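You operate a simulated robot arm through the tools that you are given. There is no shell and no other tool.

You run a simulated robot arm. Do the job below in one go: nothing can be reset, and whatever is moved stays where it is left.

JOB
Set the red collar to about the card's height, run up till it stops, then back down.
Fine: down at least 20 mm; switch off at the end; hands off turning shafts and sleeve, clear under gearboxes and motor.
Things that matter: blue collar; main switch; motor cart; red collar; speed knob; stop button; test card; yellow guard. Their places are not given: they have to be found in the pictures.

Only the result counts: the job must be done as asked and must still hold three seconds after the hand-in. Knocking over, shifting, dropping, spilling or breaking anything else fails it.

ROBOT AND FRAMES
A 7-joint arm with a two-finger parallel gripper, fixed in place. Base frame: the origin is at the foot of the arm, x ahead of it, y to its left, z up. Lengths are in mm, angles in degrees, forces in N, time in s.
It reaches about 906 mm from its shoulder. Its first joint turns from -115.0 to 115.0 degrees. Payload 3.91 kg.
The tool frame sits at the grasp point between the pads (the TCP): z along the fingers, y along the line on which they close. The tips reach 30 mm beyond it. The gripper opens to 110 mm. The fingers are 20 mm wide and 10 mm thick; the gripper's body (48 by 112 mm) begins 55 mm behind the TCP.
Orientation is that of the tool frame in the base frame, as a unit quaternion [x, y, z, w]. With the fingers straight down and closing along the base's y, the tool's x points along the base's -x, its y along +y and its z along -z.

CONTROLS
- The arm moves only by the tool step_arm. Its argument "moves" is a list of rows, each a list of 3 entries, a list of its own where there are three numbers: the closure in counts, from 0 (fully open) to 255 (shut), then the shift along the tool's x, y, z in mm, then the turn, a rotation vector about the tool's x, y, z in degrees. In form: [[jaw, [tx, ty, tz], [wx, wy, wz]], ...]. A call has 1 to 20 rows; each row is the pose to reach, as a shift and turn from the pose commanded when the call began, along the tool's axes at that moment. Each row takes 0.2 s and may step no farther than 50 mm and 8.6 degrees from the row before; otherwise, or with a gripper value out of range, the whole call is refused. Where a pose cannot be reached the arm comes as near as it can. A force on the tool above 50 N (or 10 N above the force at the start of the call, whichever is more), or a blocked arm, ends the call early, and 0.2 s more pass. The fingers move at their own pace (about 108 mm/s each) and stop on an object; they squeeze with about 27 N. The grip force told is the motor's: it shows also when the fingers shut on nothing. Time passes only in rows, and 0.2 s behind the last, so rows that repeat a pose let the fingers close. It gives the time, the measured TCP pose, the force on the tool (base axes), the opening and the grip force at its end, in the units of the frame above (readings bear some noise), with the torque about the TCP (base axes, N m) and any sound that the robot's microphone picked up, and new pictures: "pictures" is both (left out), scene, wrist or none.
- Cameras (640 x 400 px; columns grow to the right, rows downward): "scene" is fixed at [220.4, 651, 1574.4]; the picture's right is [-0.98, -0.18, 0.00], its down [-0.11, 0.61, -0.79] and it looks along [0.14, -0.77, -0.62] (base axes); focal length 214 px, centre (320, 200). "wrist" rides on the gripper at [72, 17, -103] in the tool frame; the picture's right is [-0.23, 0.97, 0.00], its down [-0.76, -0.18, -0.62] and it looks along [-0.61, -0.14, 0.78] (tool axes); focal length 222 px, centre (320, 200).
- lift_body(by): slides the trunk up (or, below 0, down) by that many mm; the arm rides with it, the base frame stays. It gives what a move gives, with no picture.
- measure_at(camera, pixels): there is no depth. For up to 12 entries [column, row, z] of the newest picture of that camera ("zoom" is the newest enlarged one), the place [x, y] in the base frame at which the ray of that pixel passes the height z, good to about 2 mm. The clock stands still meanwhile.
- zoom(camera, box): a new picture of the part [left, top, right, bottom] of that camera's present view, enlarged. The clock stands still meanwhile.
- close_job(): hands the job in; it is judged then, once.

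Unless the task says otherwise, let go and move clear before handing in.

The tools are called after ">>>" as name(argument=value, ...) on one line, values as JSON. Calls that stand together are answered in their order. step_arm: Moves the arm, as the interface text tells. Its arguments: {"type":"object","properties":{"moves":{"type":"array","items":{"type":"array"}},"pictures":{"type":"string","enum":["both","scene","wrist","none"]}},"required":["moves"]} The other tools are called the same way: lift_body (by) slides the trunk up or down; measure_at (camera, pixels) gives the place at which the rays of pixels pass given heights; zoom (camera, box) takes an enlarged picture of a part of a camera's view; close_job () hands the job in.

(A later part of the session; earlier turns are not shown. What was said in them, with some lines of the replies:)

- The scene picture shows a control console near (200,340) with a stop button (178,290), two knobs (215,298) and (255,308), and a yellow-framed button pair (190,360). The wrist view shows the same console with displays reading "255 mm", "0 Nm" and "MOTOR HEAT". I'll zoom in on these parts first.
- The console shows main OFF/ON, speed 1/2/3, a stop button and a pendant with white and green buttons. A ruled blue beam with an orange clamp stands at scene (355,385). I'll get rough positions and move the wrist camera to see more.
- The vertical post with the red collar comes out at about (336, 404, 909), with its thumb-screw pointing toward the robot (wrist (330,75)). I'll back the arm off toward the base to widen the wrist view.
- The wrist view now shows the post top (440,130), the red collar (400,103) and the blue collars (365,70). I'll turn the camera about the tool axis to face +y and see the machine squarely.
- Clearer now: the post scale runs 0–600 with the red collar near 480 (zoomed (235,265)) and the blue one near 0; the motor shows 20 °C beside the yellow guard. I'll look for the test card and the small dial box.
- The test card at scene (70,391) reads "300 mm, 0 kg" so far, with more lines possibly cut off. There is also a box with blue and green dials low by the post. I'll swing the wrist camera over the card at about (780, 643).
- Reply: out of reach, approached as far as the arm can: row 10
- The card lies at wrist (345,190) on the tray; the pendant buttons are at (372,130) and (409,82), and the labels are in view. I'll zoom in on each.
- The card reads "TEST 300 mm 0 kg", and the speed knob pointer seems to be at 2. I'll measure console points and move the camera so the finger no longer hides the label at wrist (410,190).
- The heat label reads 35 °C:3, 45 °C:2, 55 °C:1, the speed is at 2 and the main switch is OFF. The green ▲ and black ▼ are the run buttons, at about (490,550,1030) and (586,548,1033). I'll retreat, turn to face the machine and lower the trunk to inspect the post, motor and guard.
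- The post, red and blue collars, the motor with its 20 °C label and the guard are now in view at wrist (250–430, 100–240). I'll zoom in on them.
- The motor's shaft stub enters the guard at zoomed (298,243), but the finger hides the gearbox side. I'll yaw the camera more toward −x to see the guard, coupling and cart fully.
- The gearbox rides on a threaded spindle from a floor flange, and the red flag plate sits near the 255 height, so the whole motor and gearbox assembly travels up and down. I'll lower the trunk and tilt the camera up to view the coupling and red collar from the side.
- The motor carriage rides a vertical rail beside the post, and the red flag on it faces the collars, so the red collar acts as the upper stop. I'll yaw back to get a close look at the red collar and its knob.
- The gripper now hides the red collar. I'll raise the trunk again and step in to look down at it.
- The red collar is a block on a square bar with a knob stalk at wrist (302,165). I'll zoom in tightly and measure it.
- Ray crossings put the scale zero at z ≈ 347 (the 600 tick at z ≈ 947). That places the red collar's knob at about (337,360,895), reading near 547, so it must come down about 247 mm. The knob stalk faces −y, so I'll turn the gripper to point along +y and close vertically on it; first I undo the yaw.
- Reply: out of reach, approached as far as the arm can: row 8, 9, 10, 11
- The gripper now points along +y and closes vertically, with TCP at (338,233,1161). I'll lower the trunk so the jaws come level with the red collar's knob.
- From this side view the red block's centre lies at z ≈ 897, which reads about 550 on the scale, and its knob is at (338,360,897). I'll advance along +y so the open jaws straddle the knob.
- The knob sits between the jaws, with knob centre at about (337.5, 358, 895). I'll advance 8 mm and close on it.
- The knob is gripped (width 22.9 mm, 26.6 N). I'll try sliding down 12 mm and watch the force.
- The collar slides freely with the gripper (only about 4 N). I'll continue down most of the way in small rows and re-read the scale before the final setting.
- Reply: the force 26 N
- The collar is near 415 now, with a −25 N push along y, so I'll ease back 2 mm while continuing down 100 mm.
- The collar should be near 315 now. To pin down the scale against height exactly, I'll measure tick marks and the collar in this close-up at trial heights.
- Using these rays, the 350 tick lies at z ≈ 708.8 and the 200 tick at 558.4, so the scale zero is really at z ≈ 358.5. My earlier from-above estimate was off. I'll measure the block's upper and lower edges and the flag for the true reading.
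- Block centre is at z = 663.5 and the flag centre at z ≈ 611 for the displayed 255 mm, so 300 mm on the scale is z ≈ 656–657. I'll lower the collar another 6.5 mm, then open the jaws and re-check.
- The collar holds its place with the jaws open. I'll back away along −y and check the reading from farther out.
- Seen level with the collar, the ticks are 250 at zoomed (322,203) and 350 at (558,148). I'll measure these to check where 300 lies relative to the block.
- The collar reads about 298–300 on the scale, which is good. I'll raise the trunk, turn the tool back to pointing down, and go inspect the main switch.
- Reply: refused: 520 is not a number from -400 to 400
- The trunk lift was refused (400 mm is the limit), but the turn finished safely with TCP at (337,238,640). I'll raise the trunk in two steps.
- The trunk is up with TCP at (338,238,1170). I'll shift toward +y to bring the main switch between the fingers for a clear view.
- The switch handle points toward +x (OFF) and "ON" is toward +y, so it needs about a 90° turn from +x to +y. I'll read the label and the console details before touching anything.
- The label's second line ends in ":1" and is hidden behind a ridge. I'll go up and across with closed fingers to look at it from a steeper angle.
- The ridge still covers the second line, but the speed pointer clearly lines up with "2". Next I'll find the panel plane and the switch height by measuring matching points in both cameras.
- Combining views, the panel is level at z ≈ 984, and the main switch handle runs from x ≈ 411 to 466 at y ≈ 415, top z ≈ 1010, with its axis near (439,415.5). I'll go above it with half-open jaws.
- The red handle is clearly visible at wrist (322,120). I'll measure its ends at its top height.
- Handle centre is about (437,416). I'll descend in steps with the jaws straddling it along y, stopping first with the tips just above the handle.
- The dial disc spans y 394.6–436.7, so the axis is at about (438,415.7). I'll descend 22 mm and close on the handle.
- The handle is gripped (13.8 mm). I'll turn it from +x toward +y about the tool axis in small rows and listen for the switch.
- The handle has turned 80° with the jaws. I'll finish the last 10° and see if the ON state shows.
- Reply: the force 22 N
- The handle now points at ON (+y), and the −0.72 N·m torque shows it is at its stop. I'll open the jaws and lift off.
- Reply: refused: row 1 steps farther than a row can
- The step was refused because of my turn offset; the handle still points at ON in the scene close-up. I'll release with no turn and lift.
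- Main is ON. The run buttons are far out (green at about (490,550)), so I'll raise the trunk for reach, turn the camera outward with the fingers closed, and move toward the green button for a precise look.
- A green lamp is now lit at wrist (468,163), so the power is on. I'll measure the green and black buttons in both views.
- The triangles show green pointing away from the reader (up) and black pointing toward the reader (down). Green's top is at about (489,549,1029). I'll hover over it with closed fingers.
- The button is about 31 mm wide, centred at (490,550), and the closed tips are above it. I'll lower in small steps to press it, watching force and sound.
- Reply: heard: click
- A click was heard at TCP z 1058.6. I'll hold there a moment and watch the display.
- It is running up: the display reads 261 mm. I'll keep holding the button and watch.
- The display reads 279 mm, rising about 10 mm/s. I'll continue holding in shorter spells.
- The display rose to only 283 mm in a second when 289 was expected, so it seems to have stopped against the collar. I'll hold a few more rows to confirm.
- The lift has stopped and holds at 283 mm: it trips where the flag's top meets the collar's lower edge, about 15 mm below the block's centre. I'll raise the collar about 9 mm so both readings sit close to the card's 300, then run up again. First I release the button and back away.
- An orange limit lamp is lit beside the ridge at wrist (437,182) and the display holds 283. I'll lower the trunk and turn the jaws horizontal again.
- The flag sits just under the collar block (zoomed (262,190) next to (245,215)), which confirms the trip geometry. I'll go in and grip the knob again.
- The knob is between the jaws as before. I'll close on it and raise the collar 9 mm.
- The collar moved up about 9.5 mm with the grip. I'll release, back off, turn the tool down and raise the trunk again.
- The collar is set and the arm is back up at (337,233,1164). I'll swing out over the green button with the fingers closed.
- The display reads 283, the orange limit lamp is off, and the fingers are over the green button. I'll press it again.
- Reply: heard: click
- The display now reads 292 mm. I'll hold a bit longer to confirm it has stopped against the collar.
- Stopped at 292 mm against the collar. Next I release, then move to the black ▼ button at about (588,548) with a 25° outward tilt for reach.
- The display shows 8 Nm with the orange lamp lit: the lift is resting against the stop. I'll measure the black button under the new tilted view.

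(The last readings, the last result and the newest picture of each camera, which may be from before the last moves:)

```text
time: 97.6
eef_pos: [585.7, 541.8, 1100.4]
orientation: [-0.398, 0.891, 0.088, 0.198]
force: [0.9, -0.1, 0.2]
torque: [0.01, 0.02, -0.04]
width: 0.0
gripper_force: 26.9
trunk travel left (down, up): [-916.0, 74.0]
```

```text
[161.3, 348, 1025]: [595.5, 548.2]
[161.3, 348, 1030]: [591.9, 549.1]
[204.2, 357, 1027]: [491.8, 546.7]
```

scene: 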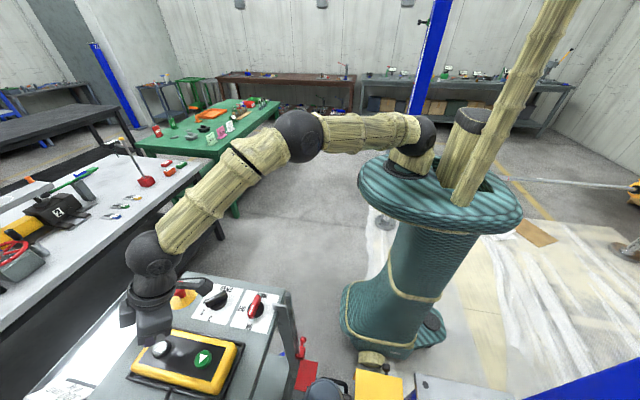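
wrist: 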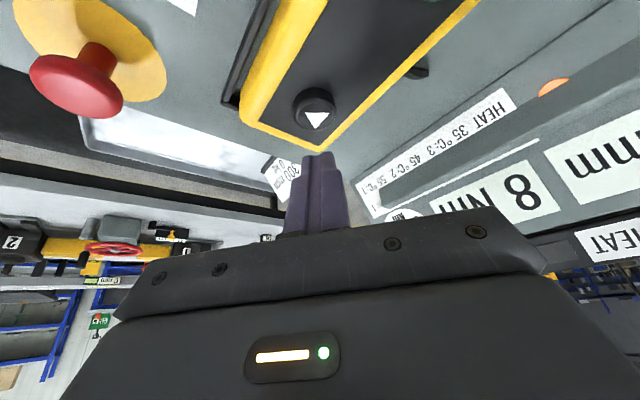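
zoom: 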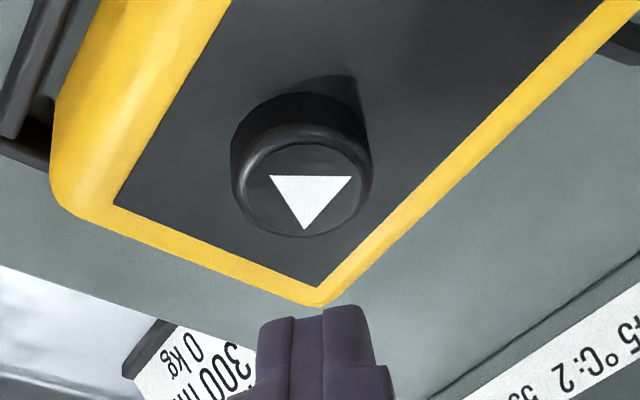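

The black button's top centre is at about (591,550,1030). I'll press it with the tilted tips, straight down, watching for the click.

>>> step_arm(moves=[[255, [3.9, 0.75, 14.7], [0, 0, 0]], [255, [7.8, 1.5, 29.5], [0, 0, 0]], [255, [10.3, 1.5, 34.9], [0, 0, 0]], [255, [11.6, 1.5, 37.6], [0, 0, 0]], [255, [12.4, 1.5, 39.4], [0, 0, 0]], [255, [12.9, 1.5, 40.3], [0, 0, 0]]], pictures="wrist")

```text
time: 99.0
eef_pos: [585.9, 549.8, 1056.7]
orientation: [-0.398, 0.891, 0.089, 0.198]
force: [1.3, 2.1, 3.2]
torque: [0.07, -0.04, 0.02]
width: 0.0
gripper_force: 27.1
trunk travel left (down, up): [-916.0, 74.0]
heard: click
```

wrist: 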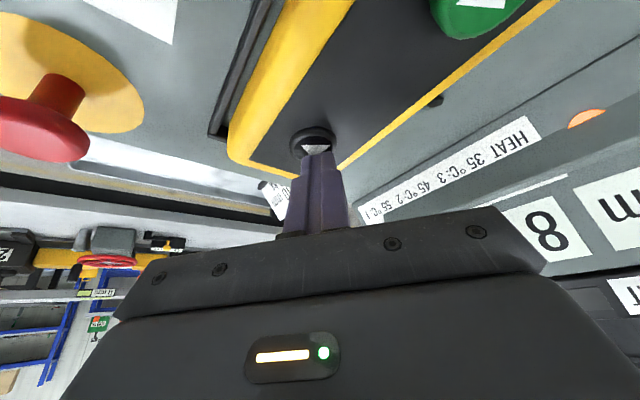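

Click heard. I'll hold the black button about 1.5 s and check the lamp and the flag.

>>> step_arm(moves=[[255, [0, 0, 0], [0, 0, 0]], [255, [0, 0, 0], [0, 0, 0]], [255, [0, 0, 0], [0, 0, 0]], [255, [0, 0, 0], [0, 0, 0]], [255, [0, 0, 0], [0, 0, 0]], [255, [0, 0, 0], [0, 0, 0]]])

>>> zoom(camera="wrist", box=[480, 80, 640, 320])

>>> zoom(camera="scene", box=[270, 300, 350, 400])

```text
time: 100.4
eef_pos: [586.5, 549.4, 1057.6]
orientation: [-0.398, 0.892, 0.088, 0.198]
force: [2.2, 1.3, 4.6]
torque: [0.02, -0.04, -0.01]
width: 0.1
gripper_force: 27.2
trunk travel left (down, up): [-916.0, 74.0]
```

scene: 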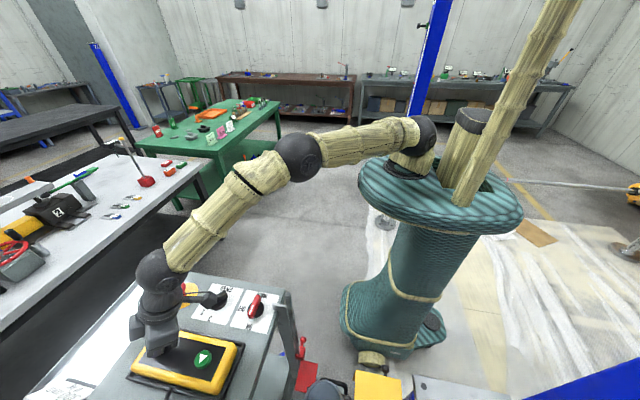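
wrist: 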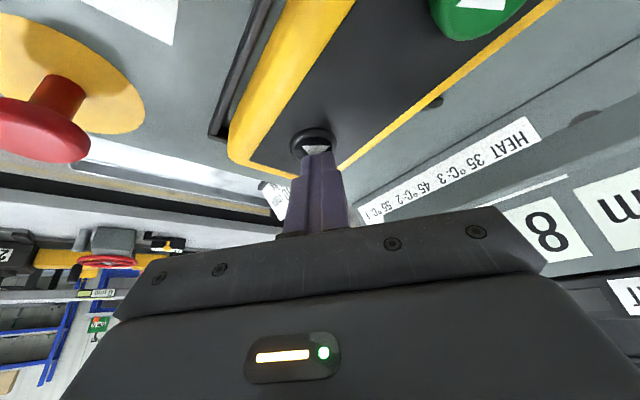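

```text
1.67 times, centred on (560, 200) of wrist
```

zoom: 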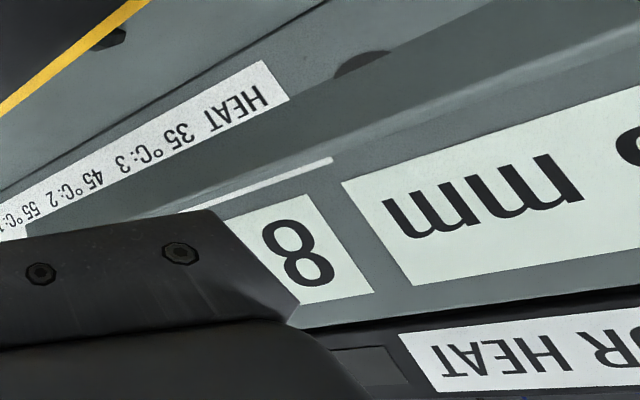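

```text
4.00 times, centred on (310, 350) of scene
```

zoom: 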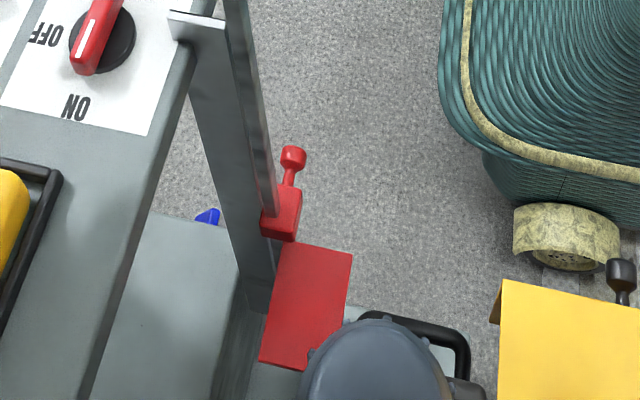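

The orange lamp is off and the flag has dropped away from the collar, so it is running down. I'll hold about 2 s more for a margin beyond 20 mm.

>>> step_arm(moves=[[255, [0, 0, 0], [0, 0, 0]], [255, [0, 0, 0], [0, 0, 0]], [255, [0, 0, 0], [0, 0, 0]], [255, [0, 0, 0], [0, 0, 0]], [255, [0, 0, 0], [0, 0, 0]], [255, [0, 0, 0], [0, 0, 0]], [255, [0, 0, 0], [0, 0, 0]], [255, [0, 0, 0], [0, 0, 0]], [255, [0, 0, 0], [0, 0, 0]]], pictures="none")

>>> step_arm(moves=[[255, [-8.5, 0, -18], [0, 0, 0]], [255, [-17, 0, -36], [0, 0, 0]], [255, [-13, 4, -46], [0, 8.3, 0]], [255, [-1, 8, -54], [0, 16.6, 0]], [255, [10, 10, -62], [0, 25, 0]]])

>>> zoom(camera="wrist", box=[380, 80, 640, 300])

```text
time: 102.4
eef_pos: [586.1, 549.7, 1058.0]
orientation: [-0.398, 0.891, 0.089, 0.197]
force: [1.0, 0.5, 3.9]
torque: [0.02, -0.05, -0.03]
width: 0.0
gripper_force: 27.3
trunk travel left (down, up): [-916.0, 74.0]
```

```text
time: 103.6
eef_pos: [541.5, 508.6, 1112.6]
orientation: [-0.408, 0.913, 0.0, -0.002]
force: [0.1, -0.4, 0.3]
torque: [0.0, 0.02, 0.0]
width: 0.0
gripper_force: 27.5
out of reach, approached as far as the arm can: row 4, 5
trunk travel left (down, up): [-916.0, 74.0]
```

scene: 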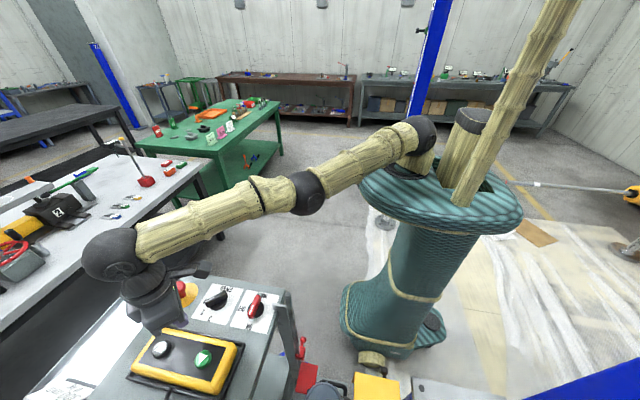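
wrist: 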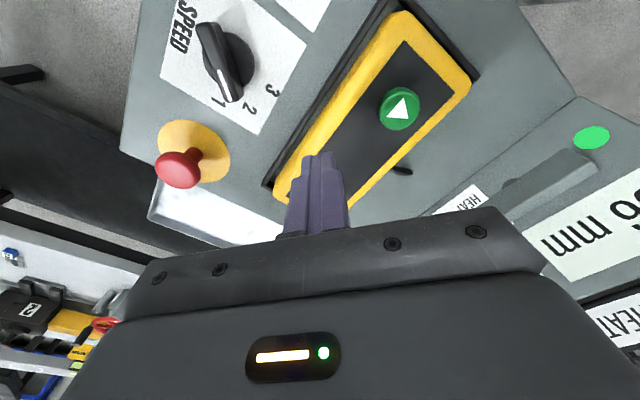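

```text
1.82 times, centred on (510, 190) of wrist
```

zoom: 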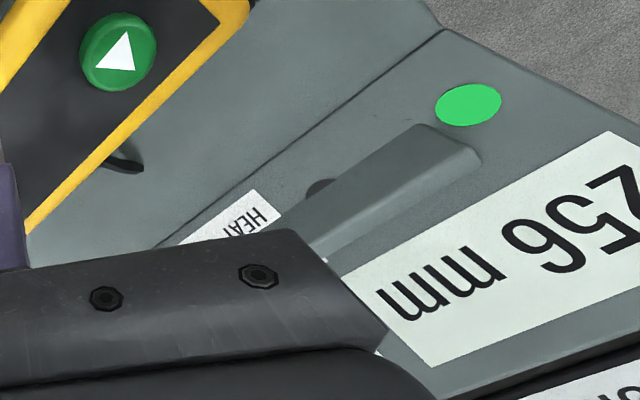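

The display reads 256 mm, so it has come down 36 mm from the stop. Next is the main switch: I'll go above it with the jaws turned to straddle the handle, which points along +y.

>>> step_arm(moves=[[255, [18, 2, -10], [0, 0, -5]], [255, [36, 4, -20], [0, 0, -11]], [255, [54, 6, -20], [0, 0, -17]], [220, [72, 8, -20], [0, 0, -23]], [180, [90, 10, -20], [0, 0, -29]], [139, [108, 12, -20], [0, 0, -35]], [139, [126, 14, -20], [0, 0, -40]], [139, [138.6, 14.8, -20], [0, 0, -44]]])

>>> zoom(camera="wrist", box=[200, 40, 440, 240])

```text
time: 105.4
eef_pos: [528.0, 520.4, 1134.0]
orientation: [0.72, -0.694, 0.0, 0.001]
force: [0.8, -0.5, -0.4]
torque: [-0.04, 0.0, 0.02]
width: 50.1
gripper_force: 0.1
out of reach, approached as far as the arm can: row 1, 2, 3, 4, 5, 6, 7, 8
trunk travel left (down, up): [-916.0, 74.0]
```

scene: 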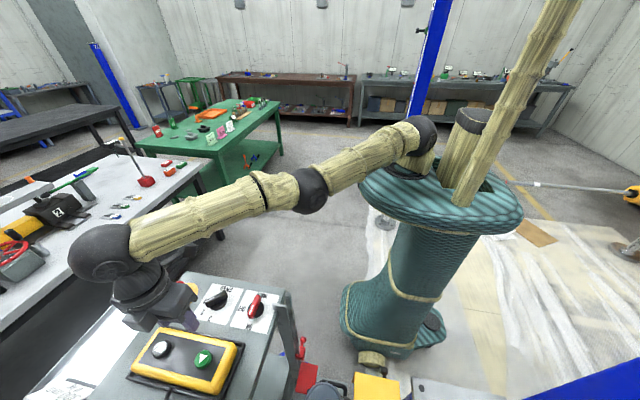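
wrist: 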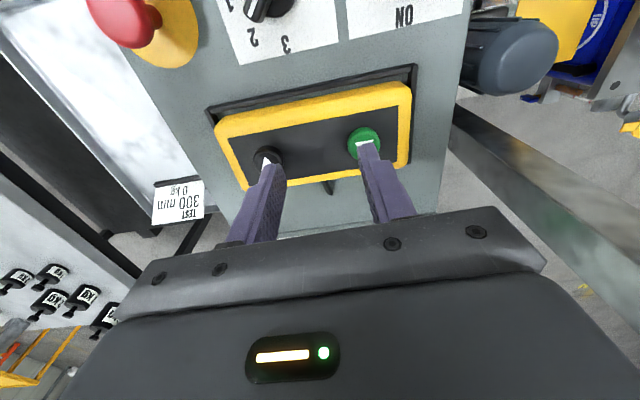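

```text
2.00 times, centred on (320, 140) of wrist
```

zoom: 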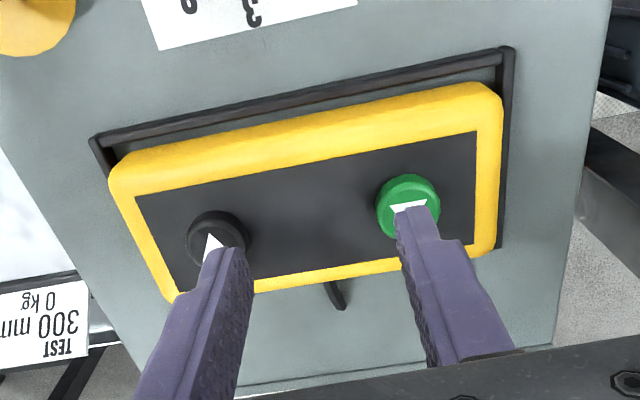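

The arm lagged at (528,520) because it was nearly stretched straight. I'll send a hold of the same pose to see whether it converges.

>>> step_arm(moves=[[139, [0, 0, -5], [0, 0, 0]], [139, [5, 0, -10], [0, 0, 0]]], pictures="none")

```text
time: 106.0
eef_pos: [532.4, 517.3, 1144.2]
orientation: [0.72, -0.694, 0.001, 0.001]
force: [0.8, 0.7, 0.0]
torque: [-0.01, 0.0, 0.0]
width: 49.9
gripper_force: 0.1
trunk travel left (down, up): [-916.0, 74.0]
```

It tracks again from (532,517,1144). I'll move inward over the switch in moderate steps.

>>> step_arm(moves=[[139, [10, 10, 0], [0, 0, 0]], [139, [25, 25, 0], [0, 0, 0]], [139, [50, 50, 0], [0, 0, 0]], [139, [75, 75, 5], [0, 0, 0]], [139, [98, 98, 10], [0, 0, 0]]])

>>> zoom(camera="wrist", box=[200, 40, 440, 240])

```text
time: 107.2
eef_pos: [534.8, 516.4, 1145.0]
orientation: [0.72, -0.694, 0.0, 0.001]
force: [-1.0, 0.9, 0.2]
torque: [-0.02, -0.02, -0.03]
width: 49.9
gripper_force: 0.0
out of reach, approached as far as the arm can: row 1, 2, 3, 4, 5
trunk travel left (down, up): [-916.0, 74.0]
```

scene: 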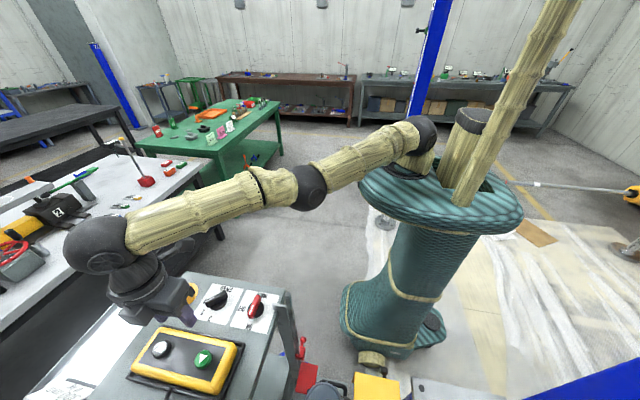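
wrist: 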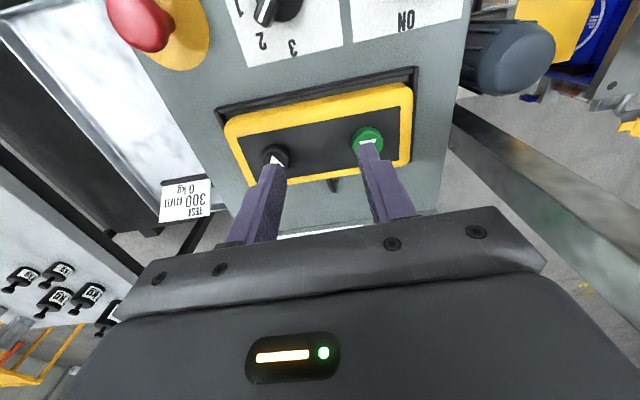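

```text
2.00 times, centred on (320, 140) of wrist
```

zoom: 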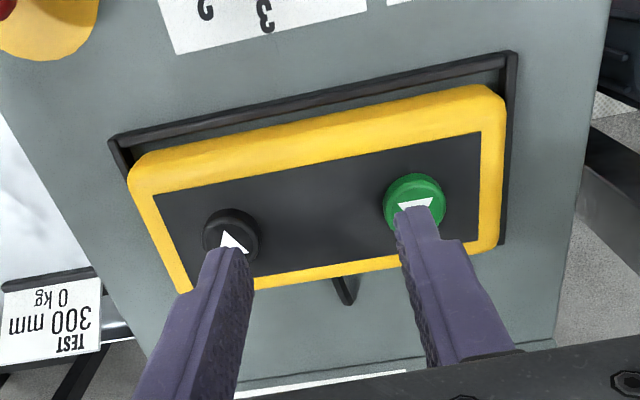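

The arm is stretched exactly straight, so inward moves stall. I'll try turning the yaw back with a small upward and inward component to get off that limit.

>>> step_arm(moves=[[139, [0, 0, -10], [0, 0, 8]], [139, [5, 5, -20], [0, 0, 16]], [139, [10, 10, -30], [0, 0, 24]], [139, [20, 20, -40], [0, 0, 32]], [139, [30, 30, -50], [0, 0, 40]]], pictures="none")

```text
time: 108.4
eef_pos: [530.5, 515.5, 1198.0]
orientation: [-0.438, 0.899, 0.0, 0.0]
force: [0.0, -0.5, -0.5]
torque: [0.01, 0.0, -0.01]
width: 50.0
gripper_force: 0.0
out of reach, approached as far as the arm can: row 2, 3, 4, 5
trunk travel left (down, up): [-916.0, 74.0]
```

Still on the reach limit at (530,515,1198). Tilting the tool inward while moving inward should bend the elbow, so I'll do that and then untilt.

>>> step_arm(moves=[[139, [25, 0, 0], [0, 8, 0]], [139, [55, 0, -5], [0, 16, 0]], [139, [95, 0, -5], [0, 24, 0]], [139, [135, 0, -5], [0, 24, 0]], [139, [165, 0, -5], [0, 16, 0]], [139, [185, 0, -5], [0, 8, 0]], [139, [195, 0, -5], [0, 0, 0]]], pictures="scene")

```text
time: 110.0
eef_pos: [410.1, 362.0, 1204.3]
orientation: [-0.439, 0.898, 0.001, 0.0]
force: [0.0, 0.0, 0.7]
torque: [0.01, 0.01, 0.0]
width: 50.2
gripper_force: 0.0
trunk travel left (down, up): [-916.0, 74.0]
```

scene: 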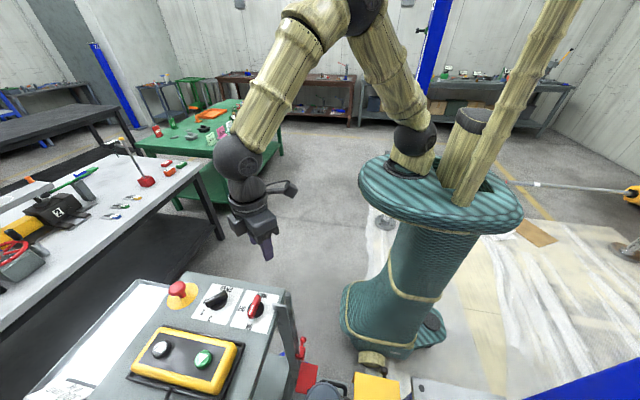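

That freed it: TCP is at (410,362,1204). I'll go over the switch with the jaws aligned to the +y handle.

>>> step_arm(moves=[[139, [-12, 2, 15], [0, 0, -8]], [139, [-24, 4, 30], [0, 0, -16]], [139, [-36, 6, 45], [0, 0, -24]], [139, [-48, 8, 60], [0, 0, -32]], [139, [-59, 10.5, 80], [0, 0, -39.5]]])

>>> zoom(camera="wrist", box=[200, 40, 440, 240])

```text
time: 111.2
eef_pos: [440.1, 416.0, 1124.3]
orientation: [0.718, -0.696, 0.0, 0.0]
force: [0.5, -0.3, -0.1]
torque: [-0.03, 0.02, 0.04]
width: 50.2
gripper_force: 0.1
trunk travel left (down, up): [-916.0, 74.0]
```

scene: 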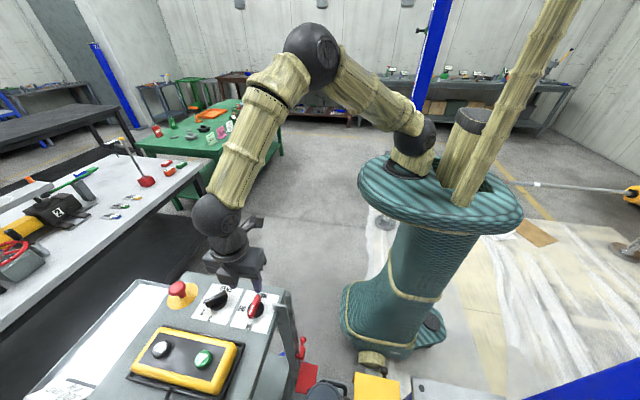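
wrist: 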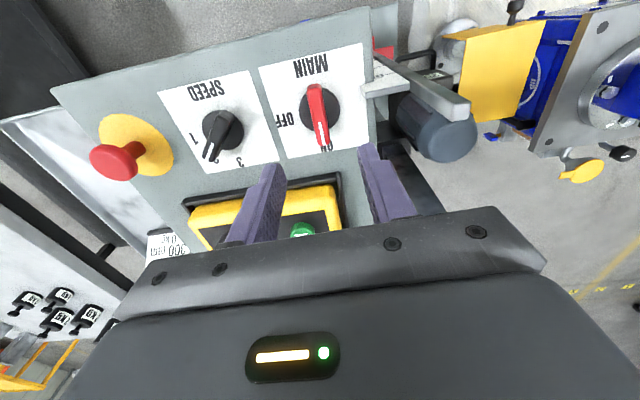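

```text
2.00 times, centred on (320, 140) of wrist
```

zoom: 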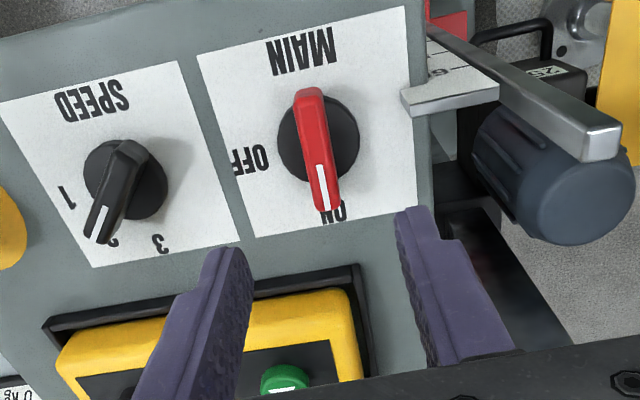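

The handle lies between the jaws in line with +y. I'll check its position and then descend.

>>> measure_at(camera="zoom", pixels=[[326, 203, 1010], [309, 92, 1010], [316, 145, 1010], [278, 145, 990], [358, 135, 990]])

>>> step_arm(moves=[[139, [0, 1, 30], [0, 0, 0]], [139, [0, 1, 55], [0, 0, 0]], [139, [0, 1, 72], [0, 0, 0]]], pictures="wrist")

>>> zoom(camera="wrist", box=[230, 70, 420, 240])

```text
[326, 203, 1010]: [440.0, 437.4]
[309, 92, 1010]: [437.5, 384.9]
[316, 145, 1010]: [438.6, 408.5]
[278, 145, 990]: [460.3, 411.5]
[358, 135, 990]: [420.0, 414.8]
```

```text
time: 112.0
eef_pos: [437.9, 415.4, 1051.3]
orientation: [0.717, -0.697, 0.0, -0.001]
force: [-0.8, 0.3, -1.1]
torque: [-0.01, -0.03, 0.01]
width: 50.2
gripper_force: 0.1
trunk travel left (down, up): [-916.0, 74.0]
```

wrist: 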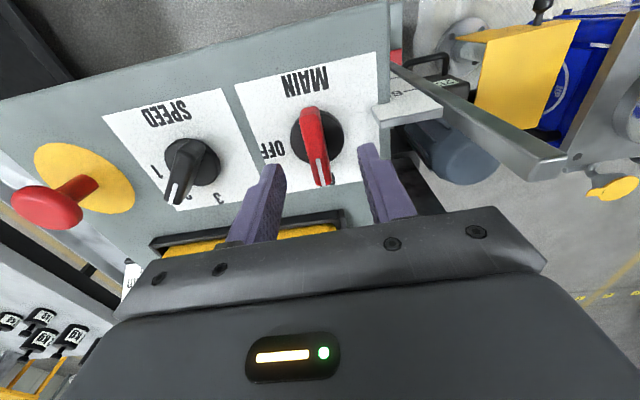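

```text
2.35 times, centred on (325, 155) of wrist
```

zoom: 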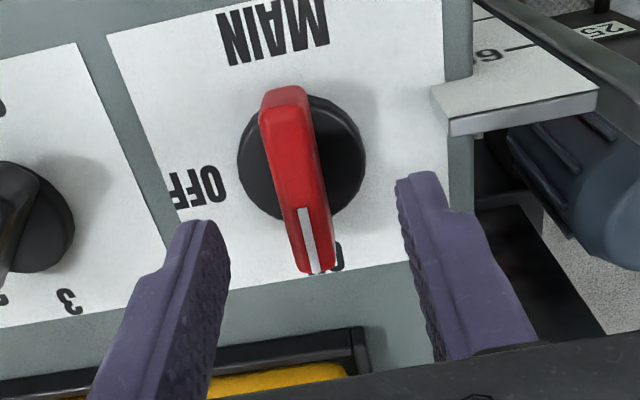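

Aligned, with TCP at (437.9,415.4). I'll descend 21 mm, close on the handle, and turn it back toward +x (OFF).

>>> step_arm(moves=[[139, [0, -0.5, 11], [0, 0, 0]], [139, [0, -0.5, 21], [0, 0, 0]], [190, [0, -0.5, 21], [0, 0, 0]], [230, [0, -0.5, 21], [0, 0, 0]], [255, [0, -0.5, 21], [0, 0, 0]], [255, [0, -0.5, 21], [0, 0, 0]]], pictures="wrist")

>>> step_arm(moves=[[255, [0, 0, 0], [0, 0, 8]], [255, [0, 0, 0], [0, 0, 16]], [255, [0, 0, 0], [0, 0, 24]], [255, [0, 0, 0], [0, 0, 32]], [255, [0, 0, 0], [0, 0, 40]], [255, [0, 0, 0], [0, 0, 48]], [255, [0, 0, 0], [0, 0, 56]], [255, [0, 0, 0], [0, 0, 64]], [255, [0, 0, 0], [0, 0, 72]], [255, [0, 0, 0], [0, 0, 80]]], pictures="wrist")

```text
time: 113.4
eef_pos: [439.4, 415.4, 1032.6]
orientation: [0.717, -0.698, 0.001, 0.0]
force: [4.6, 0.8, -0.3]
torque: [-0.03, -0.13, -0.55]
width: 14.2
gripper_force: 26.7
trunk travel left (down, up): [-916.0, 74.0]
```

wrist: 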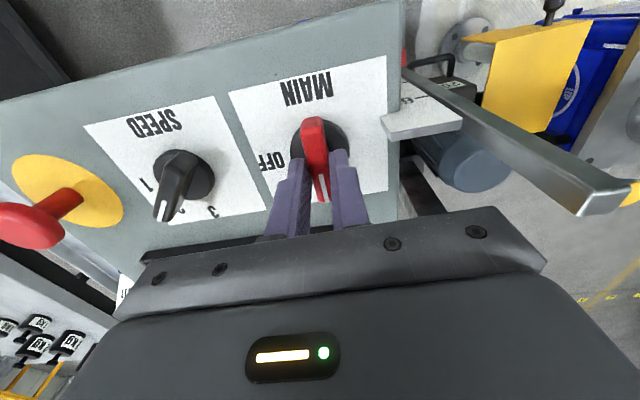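

```text
time: 115.6
eef_pos: [440.6, 415.5, 1031.3]
orientation: [-0.099, 0.995, 0.001, 0.001]
force: [14.1, -2.8, 12.0]
torque: [-0.21, -0.71, 0.07]
width: 13.7
gripper_force: 26.9
trunk travel left (down, up): [-916.0, 74.0]
```

wrist: 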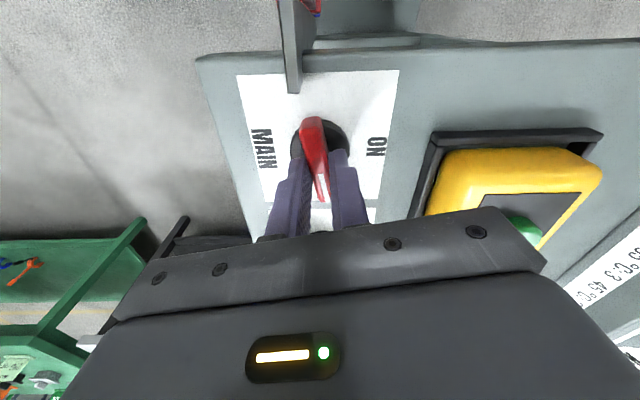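

It has turned 80° toward OFF. I'll finish the last 12° or so.

>>> step_arm(moves=[[255, [1, 0, 0], [0, 0, 5]], [255, [1, 0, 0], [0, 0, 10]], [255, [1, 0, 0], [0, 0, 13.5]], [255, [1, 0, 0], [0, 0, 13.5]]], pictures="wrist")

>>> zoom(camera="wrist", box=[230, 70, 420, 240])

```text
time: 116.6
eef_pos: [440.3, 414.9, 1031.1]
orientation: [0.016, 1.0, 0.0, 0.0]
force: [14.4, -4.3, 10.0]
torque: [-0.11, -0.73, 0.54]
width: 14.4
gripper_force: 26.7
trunk travel left (down, up): [-916.0, 74.0]
```

wrist: 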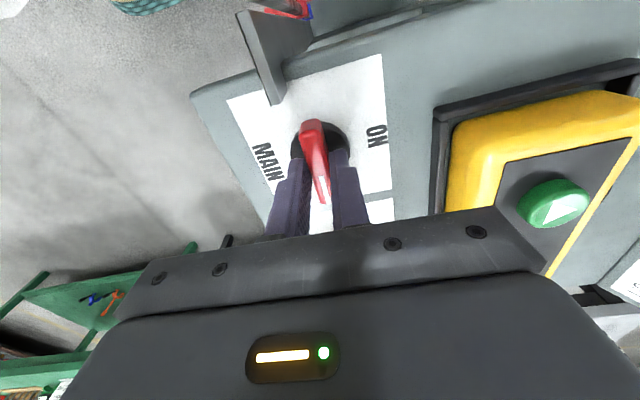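

```text
2.35 times, centred on (325, 155) of wrist
```

zoom: 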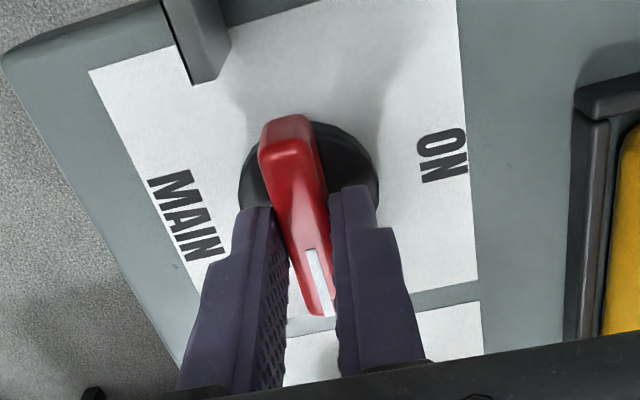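

The handle is back at OFF with a +0.54 N·m stop torque. I'll release, lift clear and check the lamp and display.

>>> step_arm(moves=[[190, [0, 0, 0], [0, 0, 0]], [139, [0, 0, 0], [0, 0, 0]], [139, [0, 0, 0], [0, 0, 0]], [139, [0, 0, -20], [0, 0, 0]], [139, [0, 0, -60], [0, 0, 0]], [139, [0, 0, -100], [0, 0, 0]], [139, [0, 0, -140], [0, 0, 0]]])

>>> zoom(camera="wrist", box=[260, 20, 640, 260])

>>> zoom(camera="scene", box=[120, 260, 320, 400])

```text
time: 118.2
eef_pos: [437.3, 413.3, 1171.0]
orientation: [0.016, 1.0, 0.0, 0.0]
force: [-0.3, -0.9, -0.4]
torque: [0.0, -0.01, -0.02]
width: 49.8
gripper_force: 0.0
trunk travel left (down, up): [-916.0, 74.0]
```

scene: 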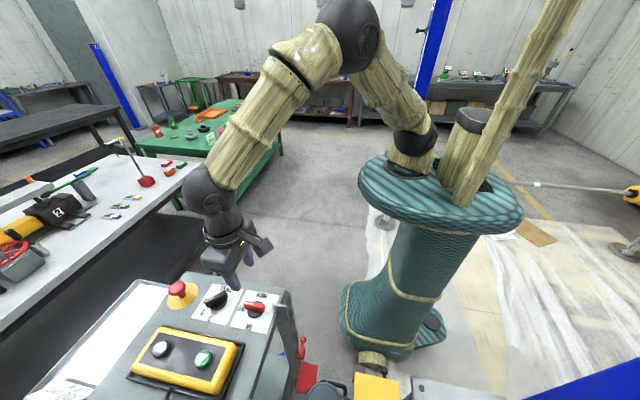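
wrist: 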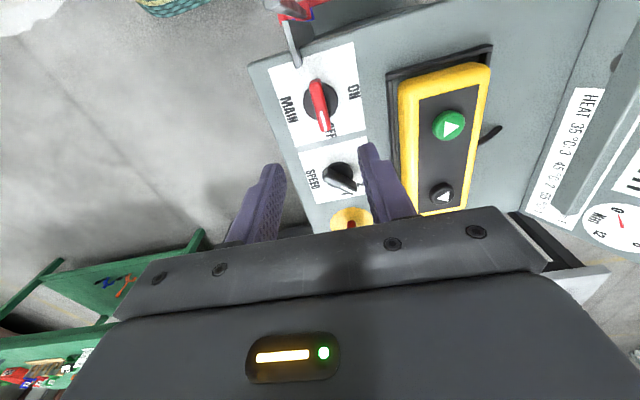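

```text
1.67 times, centred on (450, 140) of wrist
```

zoom: 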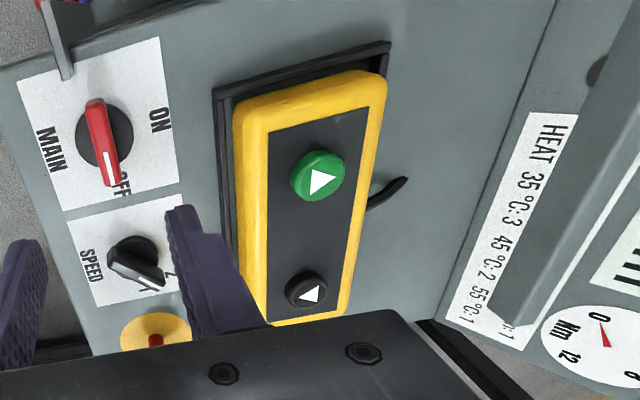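

```text
2.86 times, centred on (220, 330) of scene
```

zoom: 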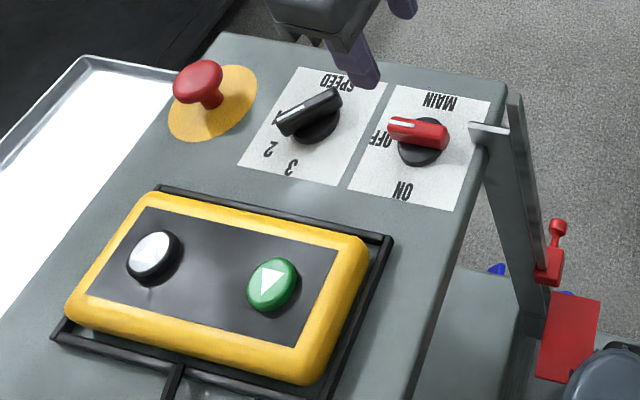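

The pointer is at OFF in both views. I'll retreat up and back to confirm the power lamp is out and that everything is in order.

>>> step_arm(moves=[[139, [25, -12, -30], [0, 0, 0]], [100, [50, -24, -60], [0, 0, 0]], [50, [75, -36, -90], [0, 0, 0]], [0, [100, -48, -120], [0, 0, 0]], [0, [124, -61, -150], [0, 0, 0]]])

>>> zoom(camera="wrist", box=[300, 0, 640, 240])

>>> zoom(camera="scene", box=[270, 300, 430, 400])

```text
time: 119.4
eef_pos: [309.9, 355.5, 1321.8]
orientation: [0.017, 1.0, 0.0, 0.0]
force: [-0.2, -0.5, -0.4]
torque: [-0.01, 0.0, 0.0]
width: 110.0
gripper_force: 0.0
trunk travel left (down, up): [-916.0, 74.0]
```

scene: 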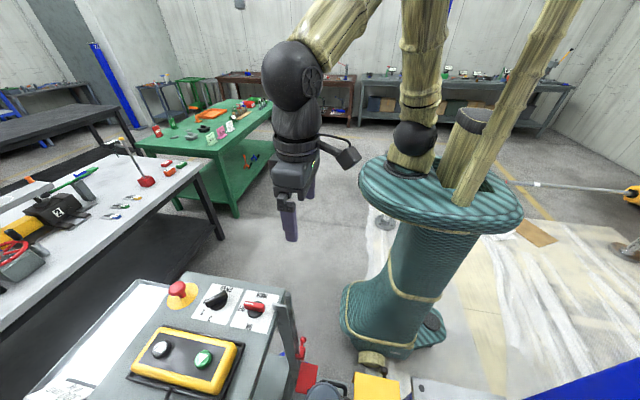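
wrist: 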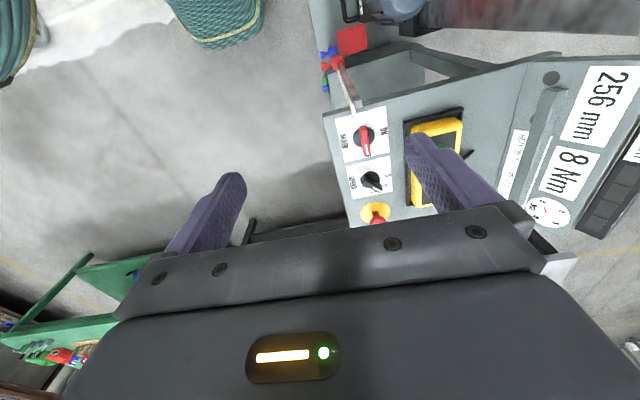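

```text
1.67 times, centred on (470, 120) of wrist
```

zoom: 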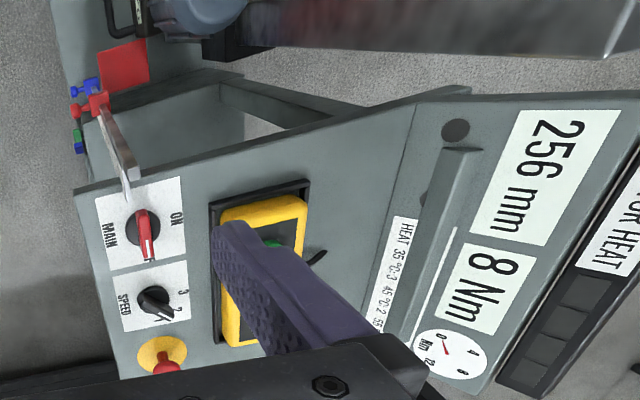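

```text
4.00 times, centred on (350, 350) of scene
```

zoom: 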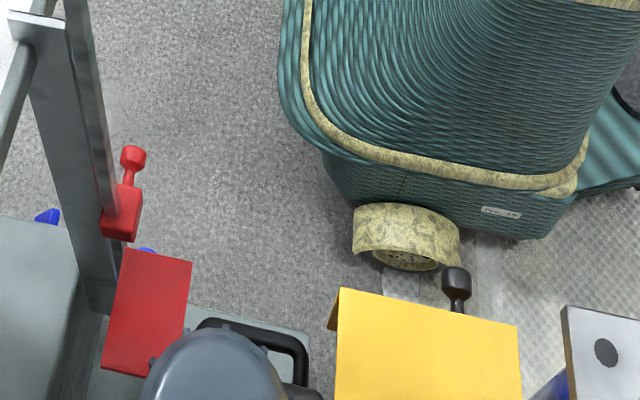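

The power lamp is out (zoomed (455,130)) and the switch is at OFF. The display reads 256 mm, 36 mm below the 292 mm stop. The red collar is in place near 300, and the arm is clear with open jaws, so I'm handing in.

>>> close_job()

```text
The job is handed in.
```

The job is handed in. The red collar is set near 300 mm, the lift ran up until it stopped at 292 mm, and then it came back down to 256 mm (36 mm). The main switch is off and the power lamp is out.

- **Collar setting:** The lift trips when its flag meets the collar's lower edge, which is about 15 mm below the collar's middle. I first set the middle to 300, and the lift stopped at 283 mm. I then raised the collar about 9 mm and ran up again. Its middle now reads about 307 on the scale, and the lift stops at 292. If "about 300" means the stop height exactly, it is 8 mm low.
- **Two up-runs:** Because of that adjustment the lift ran up twice. The second run, with the collar where it is now, is the one followed by the run down.
- **Speed:** I left the speed knob at 2. The motor showed 20 °C at the start, well under the first limit on the heat label. The label's second line was hidden behind a ridge and I could not read it.
- **After the run:** The torque display shows 8 Nm, up from 0 at the start, though the dial gauge beside it is back near 0. I did not touch the blue collar, guard, cart or stop button, and the arm ended clear with the jaws open.
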